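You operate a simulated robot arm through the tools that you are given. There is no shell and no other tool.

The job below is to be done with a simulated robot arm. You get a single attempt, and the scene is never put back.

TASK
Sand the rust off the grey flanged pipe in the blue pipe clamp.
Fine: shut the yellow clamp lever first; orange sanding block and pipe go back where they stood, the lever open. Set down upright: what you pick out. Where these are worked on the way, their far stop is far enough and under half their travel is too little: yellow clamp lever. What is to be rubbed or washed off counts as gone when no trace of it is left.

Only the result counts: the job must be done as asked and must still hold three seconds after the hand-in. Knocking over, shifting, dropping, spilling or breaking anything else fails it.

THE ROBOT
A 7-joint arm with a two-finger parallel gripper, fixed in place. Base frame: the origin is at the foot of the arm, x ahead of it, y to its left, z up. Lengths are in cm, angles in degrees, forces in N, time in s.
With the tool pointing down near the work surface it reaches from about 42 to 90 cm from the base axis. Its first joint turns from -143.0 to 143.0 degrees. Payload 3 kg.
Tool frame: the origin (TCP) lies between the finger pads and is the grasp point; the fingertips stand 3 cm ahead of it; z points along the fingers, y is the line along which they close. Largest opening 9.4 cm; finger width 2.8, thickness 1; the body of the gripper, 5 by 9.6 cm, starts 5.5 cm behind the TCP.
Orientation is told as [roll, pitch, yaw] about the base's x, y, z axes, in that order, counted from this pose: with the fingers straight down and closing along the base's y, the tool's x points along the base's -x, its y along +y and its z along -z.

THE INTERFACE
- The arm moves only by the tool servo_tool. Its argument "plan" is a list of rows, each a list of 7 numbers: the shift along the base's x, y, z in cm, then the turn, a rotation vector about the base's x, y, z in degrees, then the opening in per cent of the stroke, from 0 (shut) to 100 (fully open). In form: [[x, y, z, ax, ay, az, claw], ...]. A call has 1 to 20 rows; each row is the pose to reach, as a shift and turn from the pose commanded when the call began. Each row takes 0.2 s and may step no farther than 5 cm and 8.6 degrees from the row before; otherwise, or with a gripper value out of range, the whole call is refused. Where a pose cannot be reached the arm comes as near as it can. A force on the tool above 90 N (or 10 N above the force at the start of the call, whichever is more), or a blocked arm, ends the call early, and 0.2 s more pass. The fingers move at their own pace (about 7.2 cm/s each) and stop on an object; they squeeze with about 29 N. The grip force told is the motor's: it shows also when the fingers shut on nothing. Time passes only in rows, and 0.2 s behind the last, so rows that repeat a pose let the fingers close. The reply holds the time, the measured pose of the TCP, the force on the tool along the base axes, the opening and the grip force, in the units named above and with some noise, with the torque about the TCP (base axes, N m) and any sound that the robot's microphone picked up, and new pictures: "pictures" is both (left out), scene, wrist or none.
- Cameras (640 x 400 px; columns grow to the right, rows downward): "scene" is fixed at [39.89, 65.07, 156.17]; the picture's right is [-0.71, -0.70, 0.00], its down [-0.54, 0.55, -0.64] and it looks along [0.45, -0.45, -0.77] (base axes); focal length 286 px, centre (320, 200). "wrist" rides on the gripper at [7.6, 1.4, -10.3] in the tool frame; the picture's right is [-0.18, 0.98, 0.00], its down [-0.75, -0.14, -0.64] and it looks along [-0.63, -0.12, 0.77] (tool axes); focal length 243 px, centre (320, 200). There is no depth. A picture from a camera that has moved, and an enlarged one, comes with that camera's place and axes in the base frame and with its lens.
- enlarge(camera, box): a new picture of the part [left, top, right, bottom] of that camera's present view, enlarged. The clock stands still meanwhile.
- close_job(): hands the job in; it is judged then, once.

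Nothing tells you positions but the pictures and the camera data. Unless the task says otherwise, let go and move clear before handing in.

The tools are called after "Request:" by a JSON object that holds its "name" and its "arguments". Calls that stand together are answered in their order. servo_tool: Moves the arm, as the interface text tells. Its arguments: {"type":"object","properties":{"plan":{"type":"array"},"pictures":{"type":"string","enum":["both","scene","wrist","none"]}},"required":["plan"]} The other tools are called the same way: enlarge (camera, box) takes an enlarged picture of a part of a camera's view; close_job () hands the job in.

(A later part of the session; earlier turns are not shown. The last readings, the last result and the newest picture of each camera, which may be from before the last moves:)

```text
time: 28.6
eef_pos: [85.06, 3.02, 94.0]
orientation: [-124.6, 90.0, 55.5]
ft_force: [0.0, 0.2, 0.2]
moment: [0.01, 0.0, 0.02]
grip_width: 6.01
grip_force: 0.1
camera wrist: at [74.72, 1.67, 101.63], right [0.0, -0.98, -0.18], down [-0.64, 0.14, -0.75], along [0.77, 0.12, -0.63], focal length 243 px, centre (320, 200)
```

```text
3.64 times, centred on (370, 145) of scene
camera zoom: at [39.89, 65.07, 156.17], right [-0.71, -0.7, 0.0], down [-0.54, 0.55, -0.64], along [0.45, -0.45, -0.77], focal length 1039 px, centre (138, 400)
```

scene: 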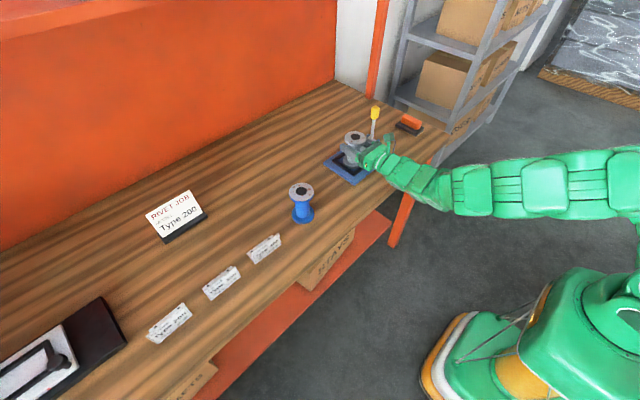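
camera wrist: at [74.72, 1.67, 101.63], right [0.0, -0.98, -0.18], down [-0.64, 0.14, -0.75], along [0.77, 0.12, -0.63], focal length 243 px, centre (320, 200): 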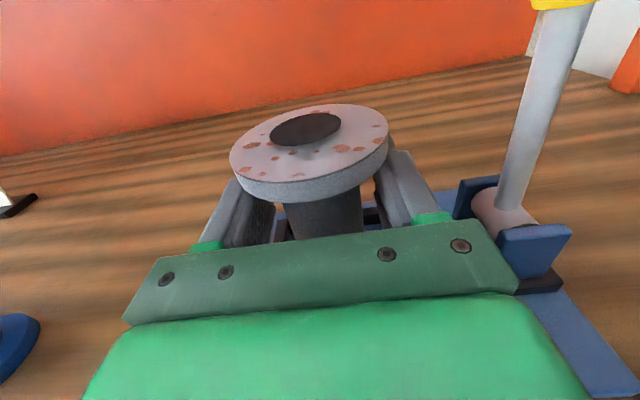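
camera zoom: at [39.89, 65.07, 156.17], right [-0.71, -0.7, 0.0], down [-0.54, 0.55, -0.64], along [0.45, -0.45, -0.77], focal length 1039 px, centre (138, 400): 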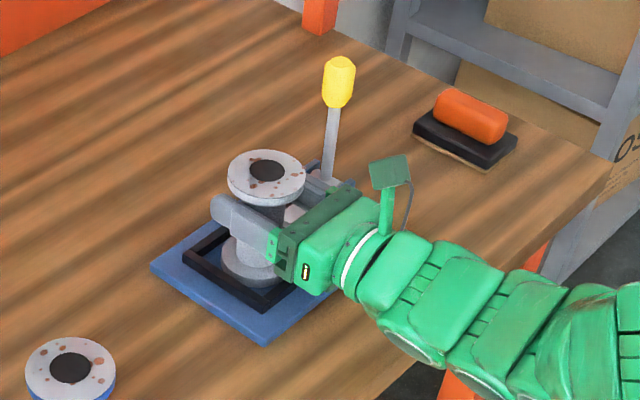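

The pipe is standing in the pocket. I'll back out along -x, rise, and return the tool to vertical.

Request:
{"name": "servo_tool", "arguments": {"plan": [[-2, 0, 0, 0, 0, 0, 64], [-5, 0, 0, 0, 0, 0, 64], [-8, 0, 0, 0, 0, 0, 64], [-11, 0, 0, 0, 0, 0, 64], [-14, 0, 0, 0, 0, 0, 64], [-14, 0, 3, 0, 8.5, 0, 64], [-14, 0, 6, 0, 17, 0, 64], [-14, 0, 9, 0, 25.5, 0, 64], [-14, 0, 12, 0, 34, 0, 64], [-14, 0, 15, 0, 42.5, 0, 64], [-14, 0, 18, 0, 51, 0, 64], [-14, 0, 20, 0, 59.5, 0, 64], [-14, 0, 20, 0, 68, 0, 64], [-14, 0, 20, 0, 76.5, 0, 64], [-14, 0, 20, 0, 85, 0, 64], [-14, 0, 20, 0, 90, 0, 64], [-14, 0, 20, 0, 90, 0, 64]], "pictures": "both"}}

Request:
{"name": "enlarge", "arguments": {"camera": "scene", "box": [300, 90, 440, 200]}}

```text
time: 32.2
eef_pos: [71.12, 3.03, 114.13]
orientation: [0.0, 2.4, -180.0]
ft_force: [-0.7, 0.8, -0.2]
moment: [-0.02, 0.0, 0.01]
grip_width: 6.02
grip_force: 0.2
out of reach, approached as far as the arm can: row 5, 6
camera wrist: at [78.15, 1.73, 124.7], right [-0.18, -0.98, -0.01], down [-0.78, 0.14, 0.61], along [-0.6, 0.12, -0.79], focal length 243 px, centre (320, 200)
```

scene: 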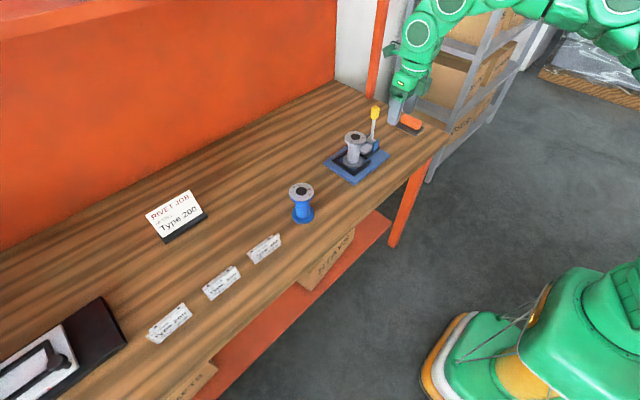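
wrist: 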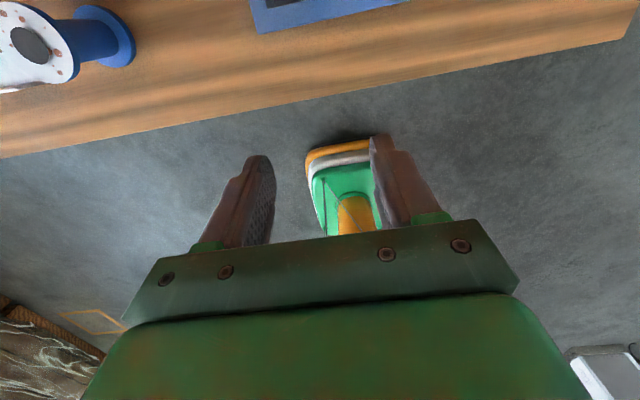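

```text
3.64 times, centred on (370, 145) of scene
camera zoom: at [39.89, 65.07, 156.17], right [-0.71, -0.7, 0.0], down [-0.54, 0.55, -0.64], along [0.45, -0.45, -0.77], focal length 1039 px, centre (138, 400)
```

zoom: 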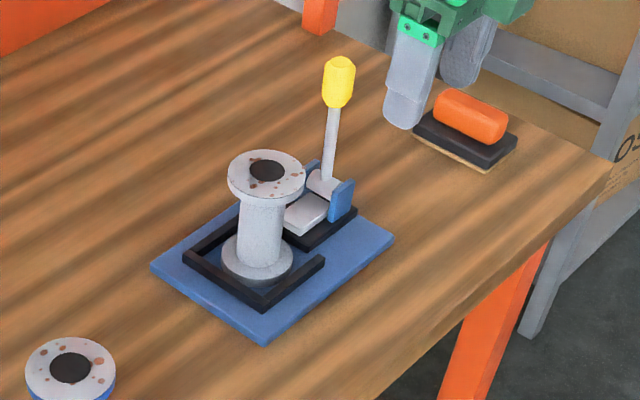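

The pipe stands correctly in the pocket. I'll now yaw back to 90 so the fingers close along x, and move above the yellow knob.

Request:
{"name": "servo_tool", "arguments": {"plan": [[0, 0, 0, 0, 0, 0, 64], [1, -1, 0, 0, 0, -8.5, 64], [3, -2, 0, 0, 0, -17, 64], [5, -3, 0, 0, 0, -25.5, 64], [7, -4, 0, 0, 0, -34, 64], [9, -5, 0, 0, 0, -42.5, 64], [11, -6, 0, 0, 0, -51, 64], [12, -7, 0, 0, 0, -59.5, 64], [13, -8, 0, 0, 0, -68, 64], [14, -9, 0, 0, 0, -76.5, 64], [14.2, -9.5, 0, 0, 0, -85, 64], [14.2, -9.5, 0, 0, 0, -90, 64], [14.2, -9.5, 0, 0, 0, -90, 64], [14.2, -9.5, 0, 0, 0, -90, 64]], "pictures": "both"}}

```text
time: 35.2
eef_pos: [82.83, -6.4, 111.75]
orientation: [0.0, -0.1, 90.0]
ft_force: [0.1, 0.1, -0.2]
moment: [0.0, -0.02, 0.01]
grip_width: 6.02
grip_force: 0.1
out of reach, approached as far as the arm can: row 8, 9, 10, 11, 12, 13, 14
camera wrist: at [81.44, -13.99, 122.02], right [-0.98, 0.19, 0.0], down [0.14, 0.75, 0.64], along [0.12, 0.63, -0.77], focal length 243 px, centre (320, 200)
```

scene: 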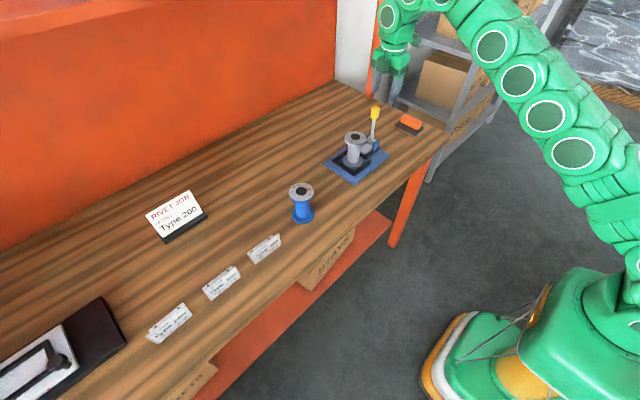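
wrist: 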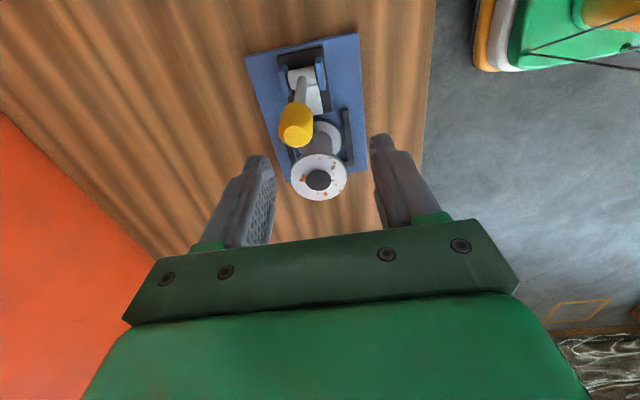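

At this height the arm can't reach that far out, so I'll lower a little and re-read the pose before going to the knob.

Request:
{"name": "servo_tool", "arguments": {"plan": [[0, 0, -1.5, 0, 0, 0, 90], [0, 0, -3, 0, 0, 0, 90], [0, 0, -3, 0, 0, 0, 90]], "pictures": "none"}}

```text
time: 36.0
eef_pos: [82.93, -6.46, 108.68]
orientation: [0.0, 0.0, 90.0]
ft_force: [-0.4, -0.4, 0.0]
moment: [0.02, 0.0, -0.03]
grip_width: 8.47
grip_force: 0.0
```

The relative commands now start from the reached pose. I'll centre over the knob and descend around it.

Request:
{"name": "servo_tool", "arguments": {"plan": [[1.2, 0, 0, 0, 0, 0, 90], [2.3, 0, 0, 0, 0, 0, 90], [2.3, 0, -2, 0, 0, 0, 90], [2.3, 0, -4, 0, 0, 0, 90], [2.3, 0, -6, 0, 0, 0, 90], [2.3, 0, -6, 0, 0, 0, 90]], "pictures": "both"}}

Request:
{"name": "enlarge", "arguments": {"camera": "wrist", "box": [220, 100, 420, 260]}}

Request:
{"name": "enlarge", "arguments": {"camera": "scene", "box": [300, 90, 440, 200]}}

```text
time: 37.4
eef_pos: [85.2, -6.22, 102.76]
orientation: [-0.1, 0.0, 89.9]
ft_force: [0.0, 0.4, 0.4]
moment: [0.01, 0.03, -0.02]
grip_width: 8.45
grip_force: 0.1
camera wrist: at [83.76, -13.86, 113.05], right [-0.98, 0.18, 0.0], down [0.14, 0.75, 0.64], along [0.12, 0.63, -0.77], focal length 243 px, centre (320, 200)
```

scene: 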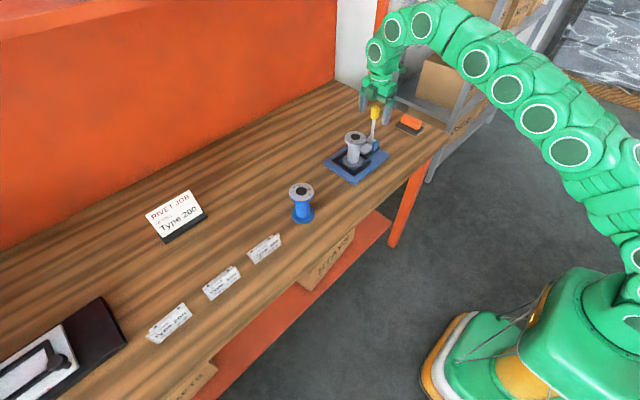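
wrist: 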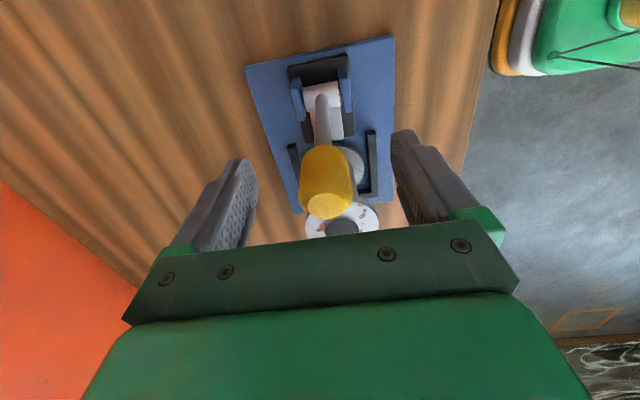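

```text
2.50 times, centred on (320, 180) of wrist
camera zoom: at [83.76, -13.86, 113.05], right [-0.98, 0.18, 0.0], down [0.14, 0.75, 0.64], along [0.12, 0.63, -0.77], focal length 606 px, centre (320, 250)
```

zoom: 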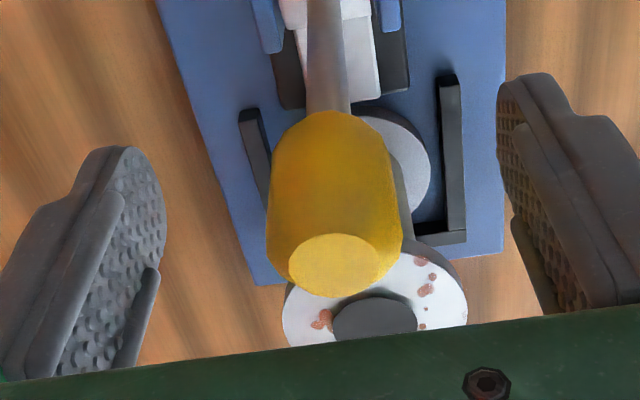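

```text
3.64 times, centred on (370, 145) of scene
camera zoom: at [39.89, 65.07, 156.17], right [-0.71, -0.7, 0.0], down [-0.54, 0.55, -0.64], along [0.45, -0.45, -0.77], focal length 1039 px, centre (138, 400)
```

zoom: 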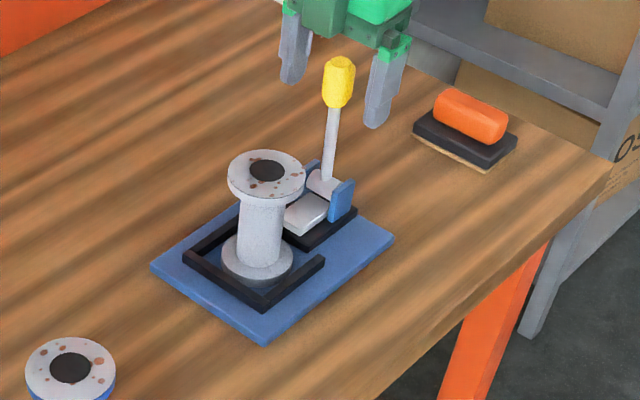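

The knob is between the fingers. I'll close on it and try a small swing toward -y to see which way the lever shuts.

Request:
{"name": "servo_tool", "arguments": {"plan": [[-0.1, 0, 0, 0, 0, 0, 50], [-0.1, 0, 0, 0, 0, 0, 0], [-0.1, 0, 0, 0, 0, 0, 0], [-0.1, 0, 0, 0, 0, 0, 0]], "pictures": "none"}}

Request:
{"name": "servo_tool", "arguments": {"plan": [[0, -0.55, 0, 0, 0, 0, 0], [0, -1.09, -0.05, 0, 0, 0, 0], [0, -1.63, -0.11, 0, 0, 0, 0], [0, -2.17, -0.19, 0, 0, 0, 0], [0, -2.7, -0.3, 0, 0, 0, 0], [0, -3.24, -0.43, 0, 0, 0, 0]], "pictures": "both"}}

Request:
{"name": "enlarge", "arguments": {"camera": "scene", "box": [300, 90, 440, 200]}}

```text
time: 38.4
eef_pos: [84.96, -6.36, 102.77]
orientation: [0.2, 0.1, 89.9]
ft_force: [-54.9, 2.6, 4.1]
moment: [0.25, -0.1, 0.06]
grip_width: 2.76
grip_force: 45.7
```

```text
time: 39.9
eef_pos: [85.04, -9.75, 102.55]
orientation: [0.1, -0.1, 89.8]
ft_force: [-25.8, 0.8, 17.6]
moment: [0.64, -0.1, 0.09]
grip_width: 2.76
grip_force: 44.9
stopped in row 6: the force on the tool passed its limit at 91 N (the readings are from after the stop); the commanded pose is now the measured one
camera wrist: at [83.54, -17.25, 112.81], right [-0.98, 0.19, 0.0], down [0.14, 0.75, 0.64], along [0.12, 0.63, -0.77], focal length 243 px, centre (320, 200)
```

scene: 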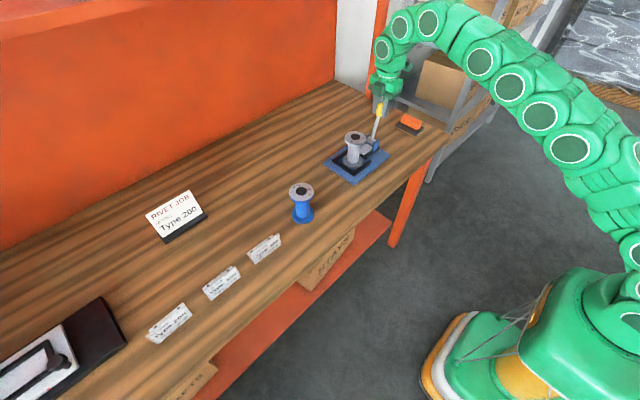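
wrist: 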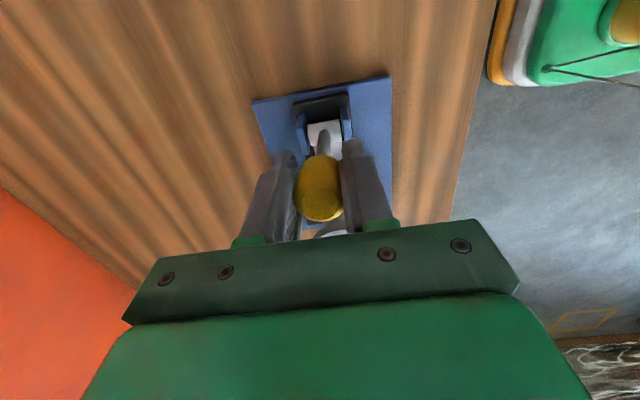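

```text
3.64 times, centred on (370, 145) of scene
camera zoom: at [39.89, 65.07, 156.17], right [-0.71, -0.7, 0.0], down [-0.54, 0.55, -0.64], along [0.45, -0.45, -0.77], focal length 1039 px, centre (138, 400)
```

zoom: 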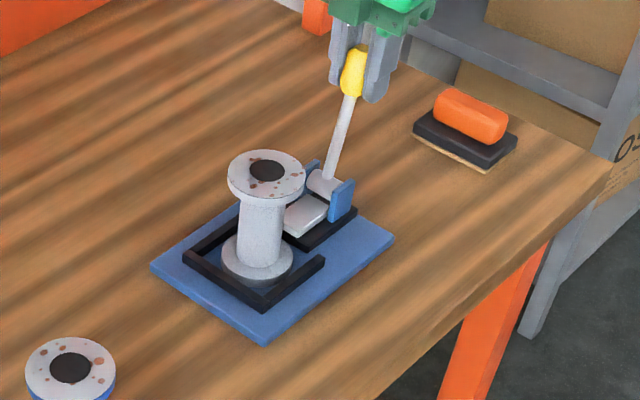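

The lever swings toward -y freely; the force came from my grip being off-centre in x. I'll shift slightly in -x to relieve it.

Request:
{"name": "servo_tool", "arguments": {"plan": [[-0.1, 0, 0.05, 0, 0, 0, 0], [-0.1, 0, 0.05, 0, 0, 0, 0]], "pictures": "none"}}

```text
time: 40.5
eef_pos: [84.95, -9.62, 102.45]
orientation: [0.0, 0.0, 89.8]
ft_force: [-9.3, -0.4, 11.7]
moment: [0.29, -0.36, -0.04]
grip_width: 2.71
grip_force: 45.1
```

The forces are small now. I'll continue the arc about the pivot at roughly (y = -7.1, z = 90.4), up to about 30 degrees.

Request:
{"name": "servo_tool", "arguments": {"plan": [[-0.05, -0.69, -0.07, 0, 0, 0, 0], [-0.05, -1.2, -0.22, 0, 0, 0, 0], [-0.05, -1.72, -0.4, 0, 0, 0, 0], [-0.05, -2.22, -0.6, 0, 0, 0, 0], [-0.05, -2.72, -0.81, 0, 0, 0, 0], [-0.05, -3.2, -1.05, 0, 0, 0, 0], [-0.05, -3.68, -1.31, 0, 0, 0, 0], [-0.05, -3.68, -1.31, 0, 0, 0, 0]], "pictures": "scene"}}

Request:
{"name": "enlarge", "arguments": {"camera": "scene", "box": [300, 90, 440, 200]}}

```text
time: 42.3
eef_pos: [85.09, -13.35, 101.2]
orientation: [0.1, -0.1, 89.8]
ft_force: [18.6, 9.9, 0.1]
moment: [1.14, -0.4, -0.23]
grip_width: 2.77
grip_force: 44.6
```

scene: 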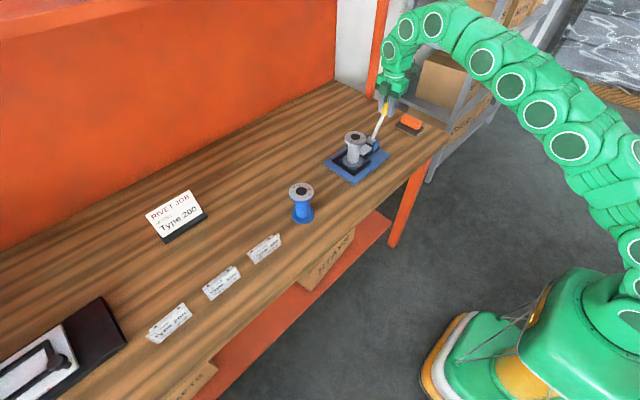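

```text
3.64 times, centred on (370, 145) of scene
camera zoom: at [39.89, 65.07, 156.17], right [-0.71, -0.7, 0.0], down [-0.54, 0.55, -0.64], along [0.45, -0.45, -0.77], focal length 1039 px, centre (138, 400)
```

zoom: 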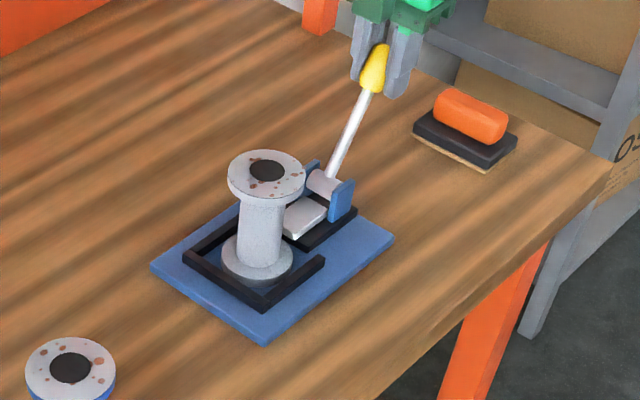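

The lever is following and the jaw is moving toward the pipe. I'll continue to about 60 degrees.

Request:
{"name": "servo_tool", "arguments": {"plan": [[0.08, -0.46, -0.28, 0, 0, 0, 0], [0.08, -0.91, -0.58, 0, 0, 0, 0], [0.08, -1.34, -0.9, 0, 0, 0, 0], [0.08, -1.77, -1.24, 0, 0, 0, 0], [0.08, -2.18, -1.6, 0, 0, 0, 0], [0.08, -2.57, -1.97, 0, 0, 0, 0], [0.08, -2.94, -2.36, 0, 0, 0, 0], [0.08, -3.3, -2.77, 0, 0, 0, 0], [0.08, -3.64, -3.19, 0, 0, 0, 0], [0.08, -3.96, -3.63, 0, 0, 0, 0], [0.08, -3.96, -3.63, 0, 0, 0, 0]], "pictures": "scene"}}

Request:
{"name": "enlarge", "arguments": {"camera": "scene", "box": [300, 90, 440, 200]}}

```text
time: 44.7
eef_pos: [84.89, -17.6, 97.6]
orientation: [0.1, 0.1, 89.8]
ft_force: [-12.4, -20.6, 19.8]
moment: [0.73, 0.04, 0.04]
grip_width: 2.92
grip_force: 45.1
```

scene: 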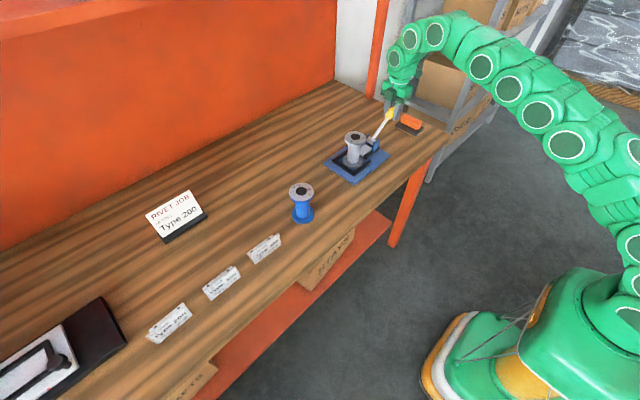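

```text
3.64 times, centred on (370, 145) of scene
camera zoom: at [39.89, 65.07, 156.17], right [-0.71, -0.7, 0.0], down [-0.54, 0.55, -0.64], along [0.45, -0.45, -0.77], focal length 1039 px, centre (138, 400)
```

zoom: 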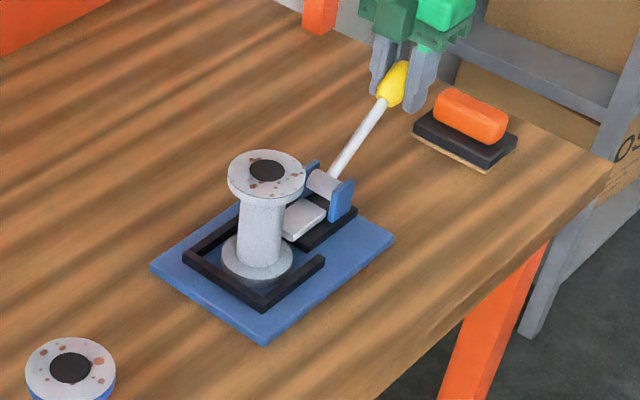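

The lever is at about 52 degrees, and a refit puts the pivot near (-6.9, 89.3). I'll continue along the refined arc to about 72 degrees.

Request:
{"name": "servo_tool", "arguments": {"plan": [[-0.06, -0.65, -0.4, 0, 0, 0, 0], [-0.06, -0.96, -0.86, 0, 0, 0, 0], [-0.06, -1.27, -1.36, 0, 0, 0, 0], [-0.06, -1.56, -1.87, 0, 0, 0, 0], [-0.06, -1.82, -2.4, 0, 0, 0, 0], [-0.06, -2.07, -2.94, 0, 0, 0, 0], [-0.06, -2.28, -3.49, 0, 0, 0, 0], [-0.06, -2.48, -4.04, 0, 0, 0, 0], [-0.06, -2.48, -4.04, 0, 0, 0, 0]], "pictures": "scene"}}

Request:
{"name": "enlarge", "arguments": {"camera": "scene", "box": [300, 90, 440, 200]}}

```text
time: 45.6
eef_pos: [85.01, -17.99, 96.85]
orientation: [-0.1, -0.1, 90.3]
ft_force: [-45.4, 11.6, 29.3]
moment: [1.58, 0.31, -0.01]
grip_width: 2.92
grip_force: 44.8
stopped in row 4: the force on the tool passed its limit at 98 N (the readings are from after the stop); the commanded pose is now the measured one
```

scene: 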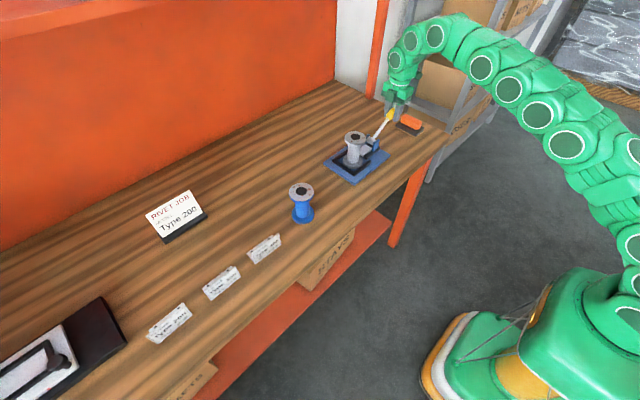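

```text
3.64 times, centred on (370, 145) of scene
camera zoom: at [39.89, 65.07, 156.17], right [-0.71, -0.7, 0.0], down [-0.54, 0.55, -0.64], along [0.45, -0.45, -0.77], focal length 1039 px, centre (138, 400)
```

zoom: 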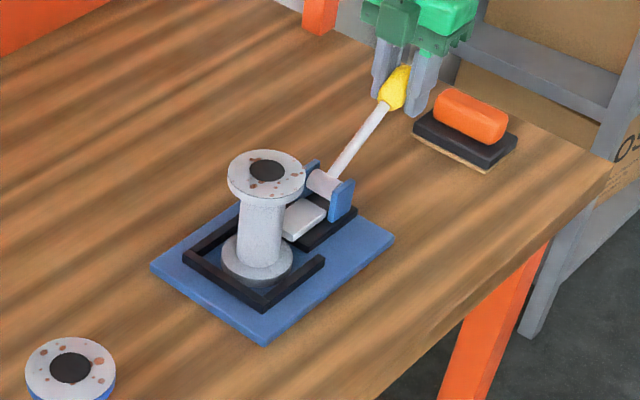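

The motion stopped against firm resistance at about 57 degrees, which may be the far stop or the jaw meeting the pipe. I'll take a closer look.

Request:
{"name": "enlarge", "arguments": {"camera": "scene", "box": [330, 100, 410, 190]}}

Request:
{"name": "enlarge", "arguments": {"camera": "wrist", "box": [200, 40, 440, 260]}}

```text
4.44 times, centred on (370, 145) of scene
camera zoom: at [39.89, 65.07, 156.17], right [-0.71, -0.7, 0.0], down [-0.54, 0.55, -0.64], along [0.45, -0.45, -0.77], focal length 1270 px, centre (98, 444)
```

zoom: 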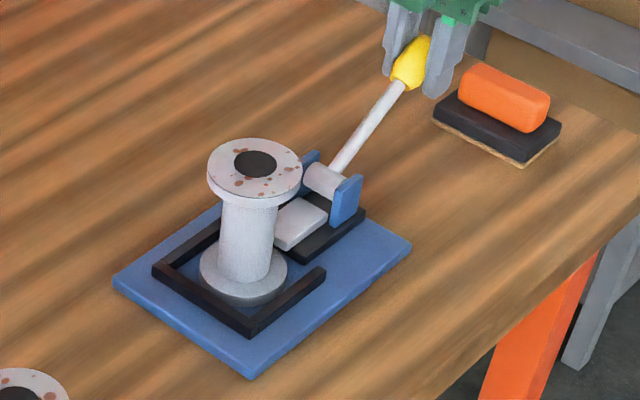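

```text
1.82 times, centred on (320, 150) of wrist
camera zoom: at [83.55, -25.62, 107.14], right [-0.98, 0.18, 0.0], down [0.14, 0.75, 0.64], along [0.12, 0.63, -0.77], focal length 441 px, centre (320, 291)
```

zoom: 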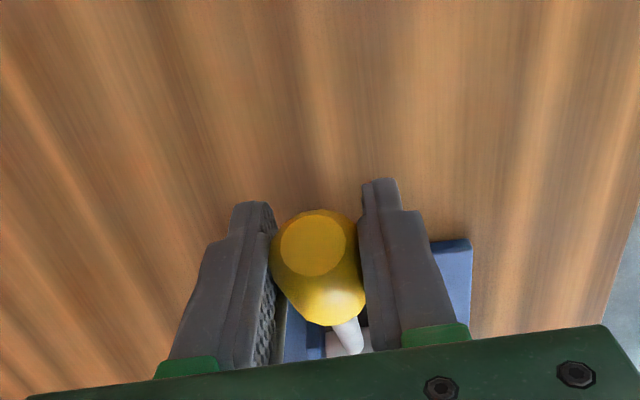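

The jaw appears close to the pipe body. I'll open the gripper to relieve the side load and see whether the lever stays in place.

Request:
{"name": "servo_tool", "arguments": {"plan": [[0, 0, 0, 0, 0, 0, 45], [0, 0, 0, 0, 0, 0, 60], [0, 0, 0, 0, 0, 0, 60]], "pictures": "both"}}

Request:
{"name": "enlarge", "arguments": {"camera": "scene", "box": [330, 100, 410, 190]}}

Request:
{"name": "enlarge", "arguments": {"camera": "wrist", "box": [200, 40, 440, 260]}}

```text
time: 46.4
eef_pos: [85.15, -18.08, 96.72]
orientation: [-0.1, -0.2, 90.3]
ft_force: [0.5, 0.0, -1.0]
moment: [-0.01, 0.02, -0.01]
grip_width: 5.65
grip_force: 0.1
camera wrist: at [83.66, -25.72, 106.88], right [-0.98, 0.18, 0.0], down [0.14, 0.75, 0.64], along [0.12, 0.63, -0.77], focal length 243 px, centre (320, 200)
```

scene: 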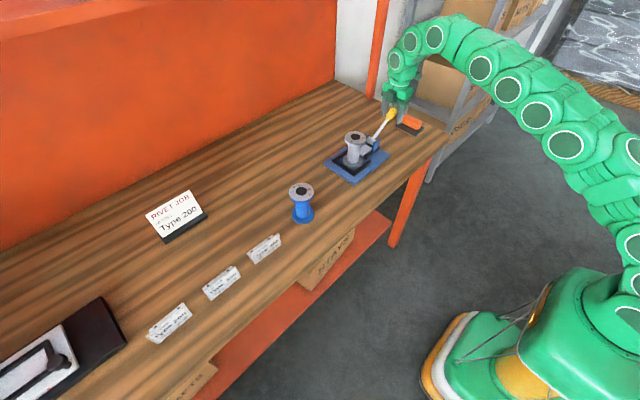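
wrist: 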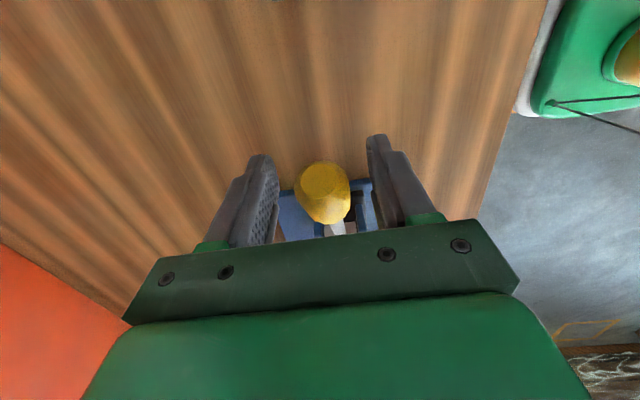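

```text
4.44 times, centred on (370, 145) of scene
camera zoom: at [39.89, 65.07, 156.17], right [-0.71, -0.7, 0.0], down [-0.54, 0.55, -0.64], along [0.45, -0.45, -0.77], focal length 1270 px, centre (98, 444)
```

zoom: 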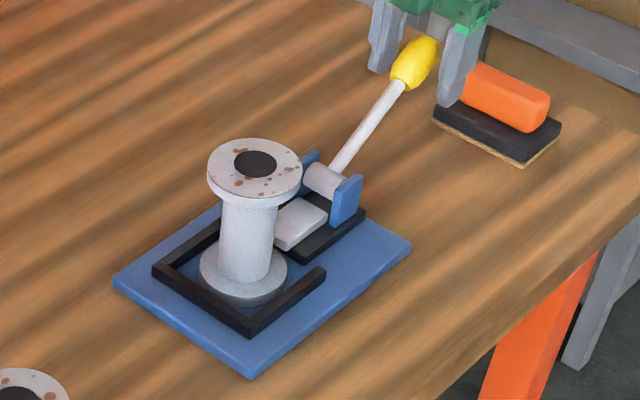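

```text
1.82 times, centred on (320, 150) of wrist
camera zoom: at [83.66, -25.72, 106.88], right [-0.98, 0.18, 0.0], down [0.14, 0.75, 0.64], along [0.12, 0.63, -0.77], focal length 441 px, centre (320, 291)
```

zoom: 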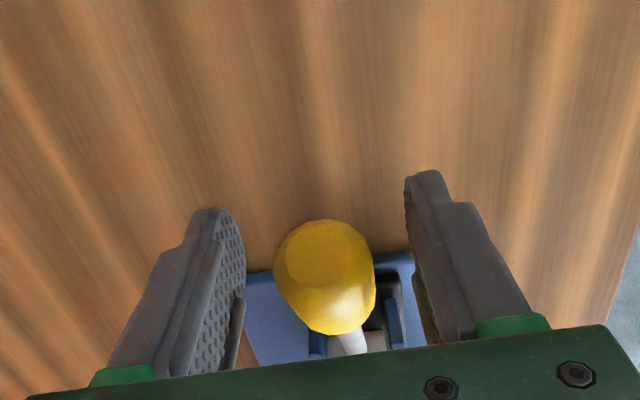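

The lever stays put when released. I'll lift off and look down at the jaw from above.

Request:
{"name": "servo_tool", "arguments": {"plan": [[0, 0, 3, 0, 0, 0, 60], [0, 0, 7, 0, 0, 0, 60], [-0.5, 2, 10, 0, 0, 0, 60], [-1, 5, 12, 0, 0, 0, 60], [-2, 8, 13, 0, 0, 0, 60], [-3, 10, 13, 0, 0, 0, 60], [-3, 10, 13, 0, 0, 0, 60]], "pictures": "both"}}

Request:
{"name": "enlarge", "arguments": {"camera": "wrist", "box": [220, 20, 400, 220]}}

Request:
{"name": "enlarge", "arguments": {"camera": "scene", "box": [330, 100, 410, 190]}}

```text
time: 48.0
eef_pos: [82.04, -8.18, 109.81]
orientation: [-0.1, -0.1, 90.2]
ft_force: [-1.0, -0.9, 0.6]
moment: [0.02, -0.05, -0.01]
grip_width: 5.65
grip_force: 0.0
camera wrist: at [80.65, -15.69, 119.94], right [-0.98, 0.18, 0.0], down [0.14, 0.75, 0.64], along [0.12, 0.63, -0.77], focal length 243 px, centre (320, 200)
```

scene: 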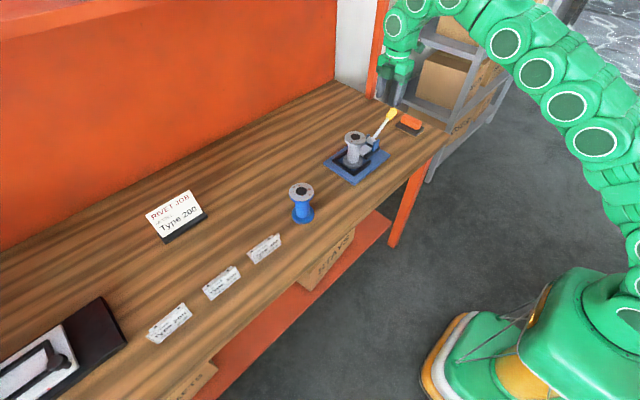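
wrist: 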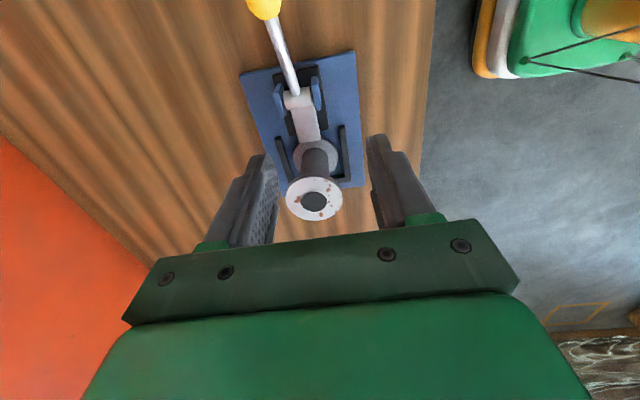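

```text
2.00 times, centred on (310, 120) of wrist
camera zoom: at [80.65, -15.69, 119.94], right [-0.98, 0.18, 0.0], down [0.14, 0.75, 0.64], along [0.12, 0.63, -0.77], focal length 485 px, centre (340, 360)
```

zoom: 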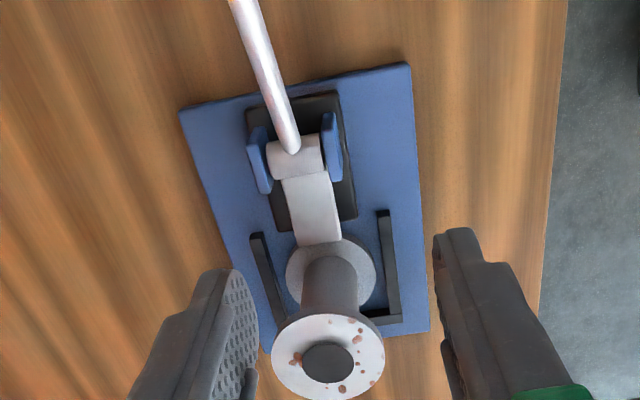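

```text
4.44 times, centred on (370, 145) of scene
camera zoom: at [39.89, 65.07, 156.17], right [-0.71, -0.7, 0.0], down [-0.54, 0.55, -0.64], along [0.45, -0.45, -0.77], focal length 1270 px, centre (98, 444)
```

zoom: 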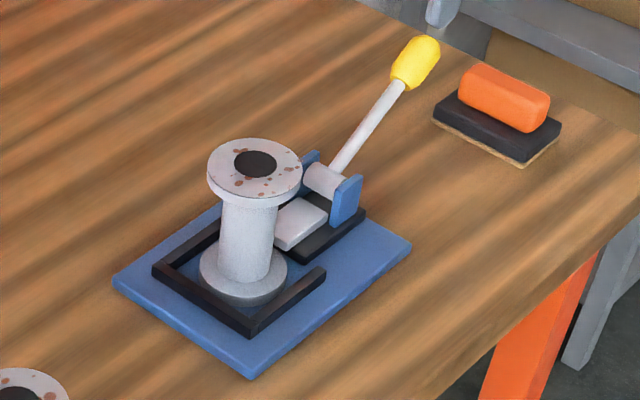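

The jaw tip now sits right at the bottom flange, and the lever is near 57-60 degrees. To confirm it is at its far stop, I'll push down on the knob with closed fingertips.

Request:
{"name": "servo_tool", "arguments": {"plan": [[1, -2, -1, 0, 0, 0, 20], [2, -5, -2.5, 0, 0, 0, 0], [3, -8.6, -4, 0, 0, 0, 0], [3, -8.6, -6, 0, 0, 0, 0], [3, -8.6, -6, 0, 0, 0, 0]], "pictures": "both"}}

```text
time: 49.2
eef_pos: [85.24, -16.7, 103.54]
orientation: [-0.1, -0.2, 90.2]
ft_force: [1.2, -0.4, 0.0]
moment: [-0.04, -0.04, -0.01]
grip_width: 0.0
grip_force: 29.5
camera wrist: at [83.75, -24.3, 113.78], right [-0.98, 0.18, 0.0], down [0.14, 0.75, 0.64], along [0.12, 0.63, -0.77], focal length 243 px, centre (320, 200)
```

scene: 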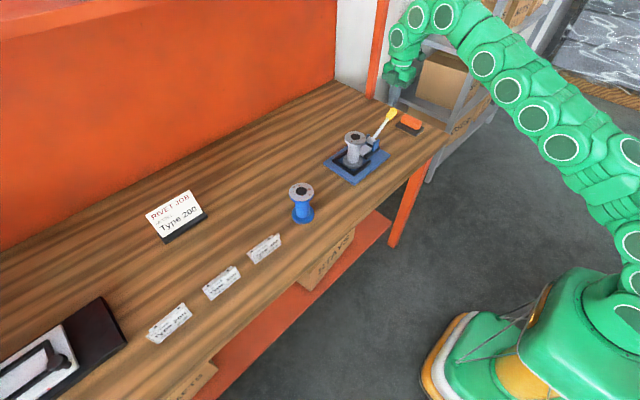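
wrist: 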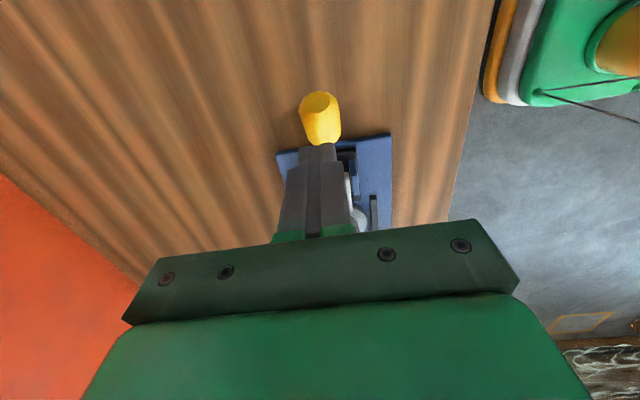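

I'll descend gently onto the lever and watch the force.

Request:
{"name": "servo_tool", "arguments": {"plan": [[0, -0.5, -0.5, 0, 0, 0, 0], [0, -0.5, -1, 0, 0, 0, 0], [0, -0.5, -1.5, 0, 0, 0, 0], [0, -0.5, -2, 0, 0, 0, 0], [0, -0.5, -2.3, 0, 0, 0, 0], [0, -0.5, -2.6, 0, 0, 0, 0], [0, -0.5, -2.6, 0, 0, 0, 0]], "pictures": "none"}}

```text
time: 50.8
eef_pos: [85.15, -17.43, 101.23]
orientation: [-0.2, 0.0, 90.1]
ft_force: [-5.8, -3.6, 25.2]
moment: [-0.25, 0.24, 0.02]
grip_width: 0.0
grip_force: 28.9
```

Contact with 25 N. I'll press a bit further to see if the lever yields.

Request:
{"name": "servo_tool", "arguments": {"plan": [[0, 0, -0.1, 0, 0, 0, 0], [0, 0, -0.2, 0, 0, 0, 0], [0, 0, -0.3, 0, 0, 0, 0], [0, 0, -0.3, 0, 0, 0, 0]], "pictures": "none"}}

```text
time: 51.8
eef_pos: [85.13, -17.3, 101.17]
orientation: [-0.6, 0.0, 90.0]
ft_force: [-3.6, -16.1, 83.1]
moment: [-1.02, 0.21, 0.28]
grip_width: 0.03
grip_force: 29.2
```

The lever did not move under 83 N, so it is at its far stop and shut. Next is the sanding block, long axis along x, near (82, -28.9). I'll lift, yaw back to 0, and move above it.

Request:
{"name": "servo_tool", "arguments": {"plan": [[0, 0, 2, 0, 0, 0, 0], [0, 0, 3.5, 0, 0, 0, 0], [0, -1, 3.5, 0, 0, -8.5, 0], [-0.3, -2, 3.5, 0, 0, -17, 0], [-0.6, -3, 3.5, 0, 0, -25.5, 10], [-1, -4, 3.5, 0, 0, -34, 20], [-1.3, -5, 3.5, 0, 0, -42.5, 30], [-1.6, -6, 3.5, 0, 0, -51, 40], [-2, -7, 3.5, 0, 0, -59.5, 50], [-2.3, -8, 3.5, 0, 0, -68, 60], [-2.6, -9.5, 3.5, 0, 0, -76.5, 70], [-3, -11, 3.5, 0, 0, -85, 70], [-3, -11.7, 3.5, 0, 0, -90, 70], [-3, -11.7, 3.5, 0, 0, -90, 70], [-3, -11.7, 3.5, 0, 0, -90, 70]], "pictures": "both"}}

Request:
{"name": "enlarge", "arguments": {"camera": "wrist", "box": [220, 40, 420, 200]}}

Request:
{"name": "enlarge", "arguments": {"camera": "scene", "box": [330, 100, 450, 190]}}

```text
time: 55.0
eef_pos: [82.28, -28.88, 104.09]
orientation: [-0.1, -0.2, 0.2]
ft_force: [-1.0, 0.5, -0.5]
moment: [0.04, 0.02, -0.02]
grip_width: 6.57
grip_force: 0.1
camera wrist: at [74.57, -27.44, 114.35], right [0.18, 0.98, 0.0], down [0.75, -0.14, 0.64], along [0.63, -0.12, -0.77], focal length 243 px, centre (320, 200)
```

scene: 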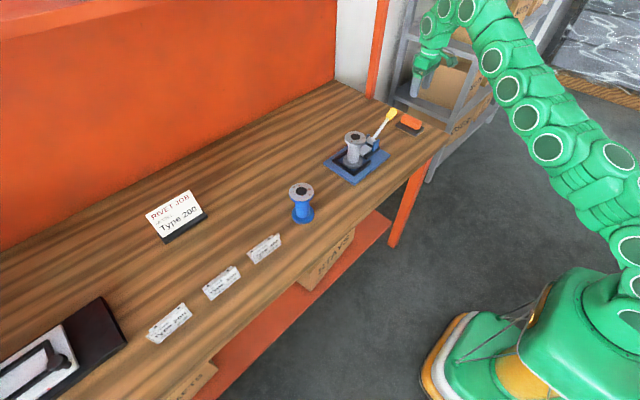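
wrist: 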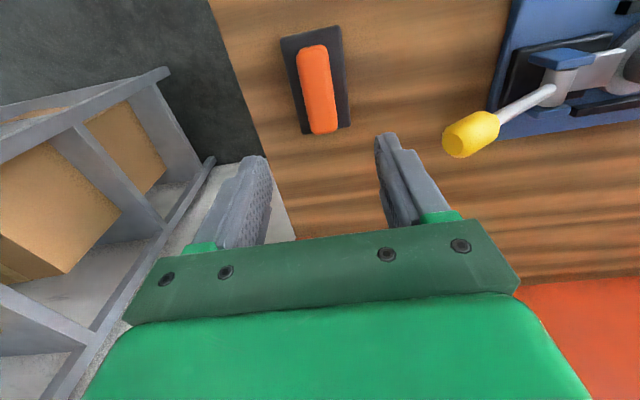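

```text
2.50 times, centred on (320, 120) of wrist
camera zoom: at [74.57, -27.44, 114.35], right [0.18, 0.98, 0.0], down [0.75, -0.14, 0.64], along [0.63, -0.12, -0.77], focal length 606 px, centre (320, 400)
```

zoom: 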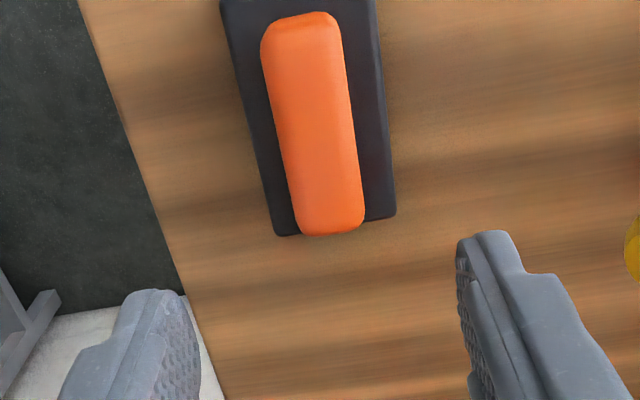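

```text
4.44 times, centred on (390, 145) of scene
camera zoom: at [39.89, 65.07, 156.17], right [-0.71, -0.7, 0.0], down [-0.54, 0.55, -0.64], along [0.45, -0.45, -0.77], focal length 1270 px, centre (9, 444)
```

zoom: 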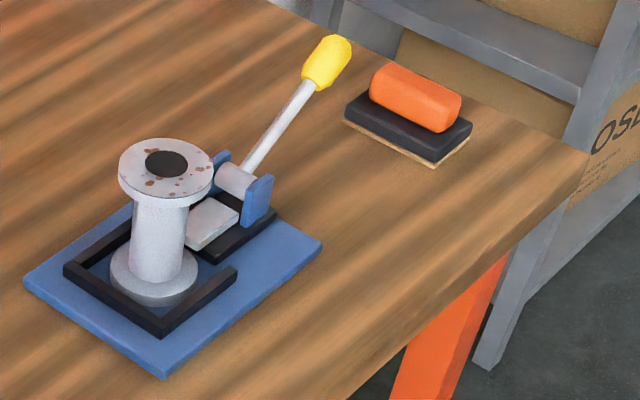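

The block is aligned with x, centred at about (82.0, -29.05). I'll centre over its handle and descend, staying above the black base.

Request:
{"name": "servo_tool", "arguments": {"plan": [[-0.15, -0.2, -3, 0, 0, 0, 65], [-0.15, -0.2, -6, 0, 0, 0, 65], [-0.15, -0.2, -9, 0, 0, 0, 65], [-0.15, -0.2, -11.5, 0, 0, 0, 65], [-0.15, -0.2, -13, 0, 0, 0, 65], [-0.15, -0.2, -13.6, 0, 0, 0, 65], [-0.15, -0.2, -13.6, 0, 0, 0, 65]], "pictures": "both"}}

Request:
{"name": "enlarge", "arguments": {"camera": "wrist", "box": [200, 80, 440, 260]}}

Request:
{"name": "enlarge", "arguments": {"camera": "scene", "box": [370, 90, 450, 150]}}

```text
time: 56.6
eef_pos: [81.8, -29.08, 90.4]
orientation: [-0.1, -0.1, 0.2]
ft_force: [-0.1, -0.4, 0.8]
moment: [0.01, 0.01, 0.01]
grip_width: 6.07
grip_force: 0.0
camera wrist: at [74.22, -27.7, 100.65], right [0.18, 0.98, 0.0], down [0.75, -0.14, 0.64], along [0.63, -0.12, -0.77], focal length 243 px, centre (320, 200)
```

scene: 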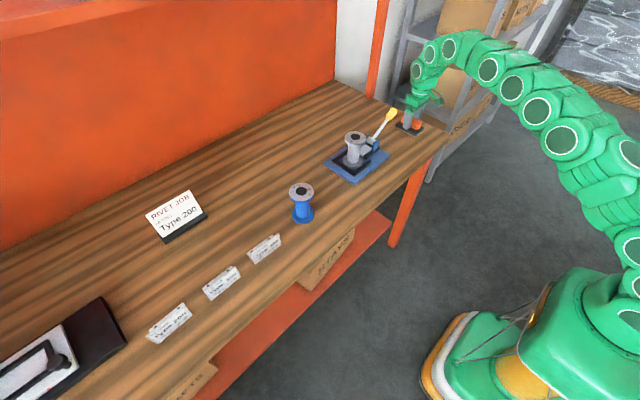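
wrist: 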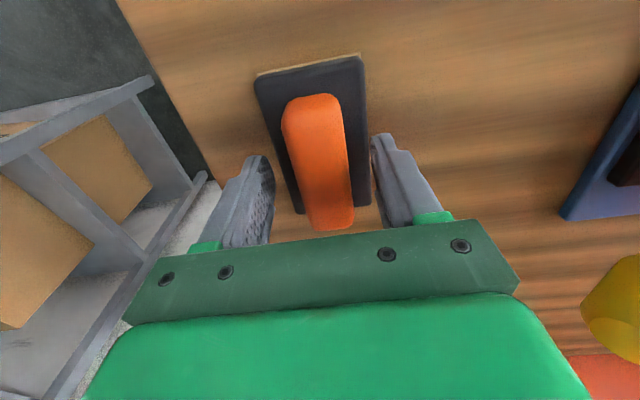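

```text
2.22 times, centred on (320, 170) of wrist
camera zoom: at [74.22, -27.7, 100.65], right [0.18, 0.98, 0.0], down [0.75, -0.14, 0.64], along [0.63, -0.12, -0.77], focal length 539 px, centre (320, 267)
```

zoom: 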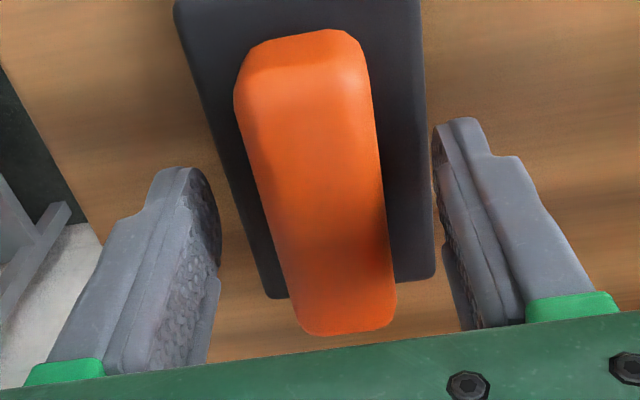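

```text
6.67 times, centred on (410, 120) of scene
camera zoom: at [39.89, 65.07, 156.17], right [-0.71, -0.7, 0.0], down [-0.54, 0.55, -0.64], along [0.45, -0.45, -0.77], focal length 1906 px, centre (-280, 733)
```

zoom: 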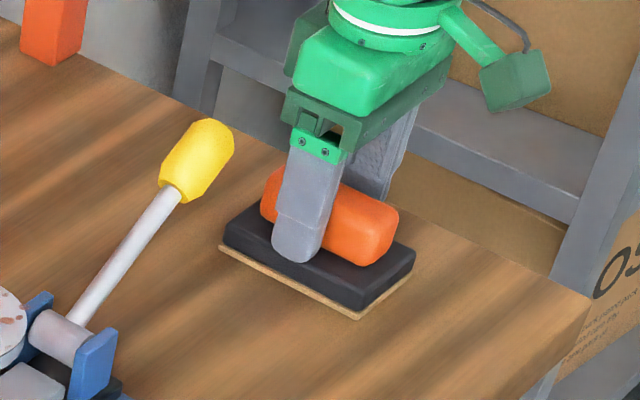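

The fingertips are just above the black base, straddling the handle. I'll close here.

Request:
{"name": "servo_tool", "arguments": {"plan": [[0, 0, 0, 0, 0, 0, 50], [0, 0, 0, 0, 0, 0, 30], [0, 0, 0, 0, 0, 0, 0], [0, 0, 0, 0, 0, 0, 0], [0, 0, 0, 0, 0, 0, 0]], "pictures": "both"}}

Request:
{"name": "enlarge", "arguments": {"camera": "scene", "box": [370, 90, 450, 150]}}

```text
time: 57.8
eef_pos: [81.91, -29.06, 90.35]
orientation: [-0.1, -0.1, 0.1]
ft_force: [0.8, -0.4, 2.7]
moment: [-0.01, -0.03, 0.02]
grip_width: 3.34
grip_force: 29.2
camera wrist: at [74.23, -27.69, 100.67], right [0.18, 0.98, 0.0], down [0.75, -0.14, 0.64], along [0.63, -0.12, -0.77], focal length 243 px, centre (320, 200)
```

scene: 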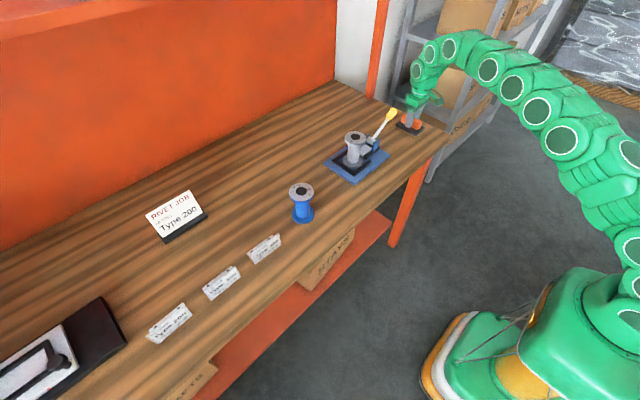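
wrist: 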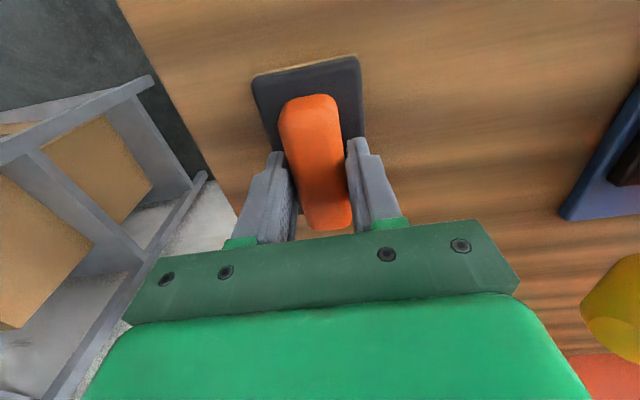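

```text
6.67 times, centred on (410, 120) of scene
camera zoom: at [39.89, 65.07, 156.17], right [-0.71, -0.7, 0.0], down [-0.54, 0.55, -0.64], along [0.45, -0.45, -0.77], focal length 1906 px, centre (-280, 733)
```

zoom: 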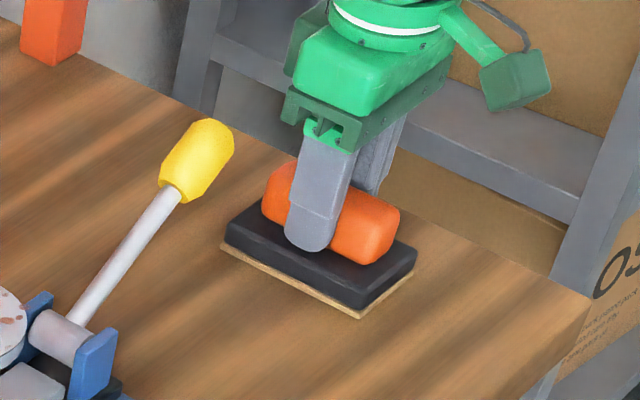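

The grip reads 3.34 cm on the handle. I'll lift slowly and verify.

Request:
{"name": "servo_tool", "arguments": {"plan": [[0, 0, 0.3, 0, 0, 0, 0], [0, 0, 0.8, 0, 0, 0, 0], [0, 0, 1.5, 0, 0, 0, 0], [0, 0, 3, 0, 0, 0, 0], [0, 0, 3, 0, 0, 0, 0]], "pictures": "both"}}

Request:
{"name": "enlarge", "arguments": {"camera": "scene", "box": [370, 90, 450, 150]}}

```text
time: 59.0
eef_pos: [81.93, -29.25, 93.62]
orientation: [-0.1, -0.1, 0.2]
ft_force: [-0.2, 0.3, -1.6]
moment: [-0.01, -0.03, -0.02]
grip_width: 3.4
grip_force: 28.8
camera wrist: at [74.23, -27.7, 103.85], right [0.18, 0.98, 0.0], down [0.75, -0.14, 0.64], along [0.63, -0.12, -0.77], focal length 243 px, centre (320, 200)
```

scene: 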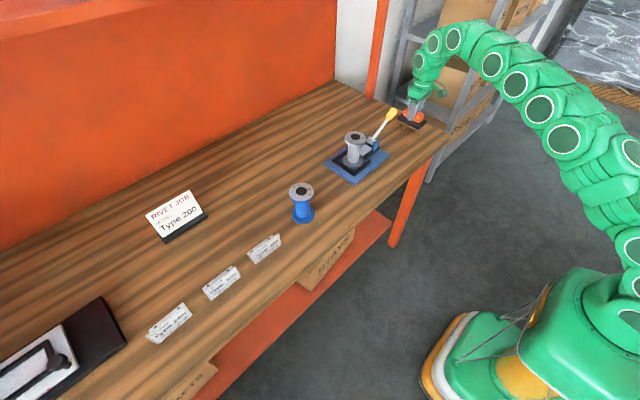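
wrist: 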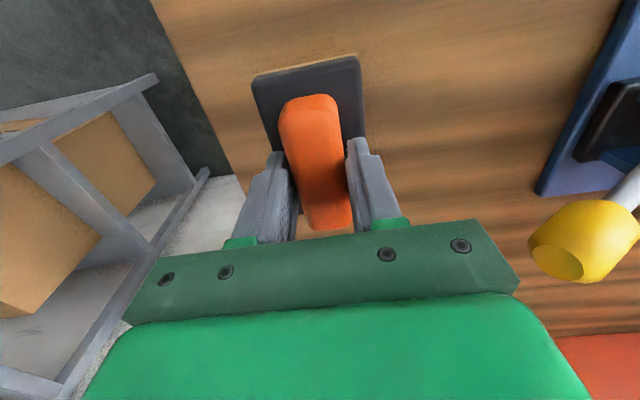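

```text
6.67 times, centred on (410, 120) of scene
camera zoom: at [39.89, 65.07, 156.17], right [-0.71, -0.7, 0.0], down [-0.54, 0.55, -0.64], along [0.45, -0.45, -0.77], focal length 1906 px, centre (-280, 733)
```

zoom: 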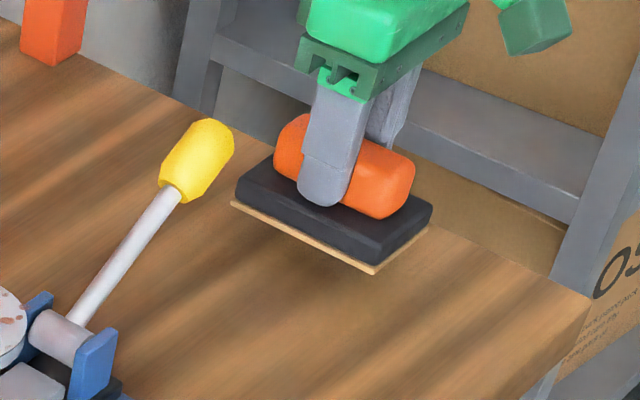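

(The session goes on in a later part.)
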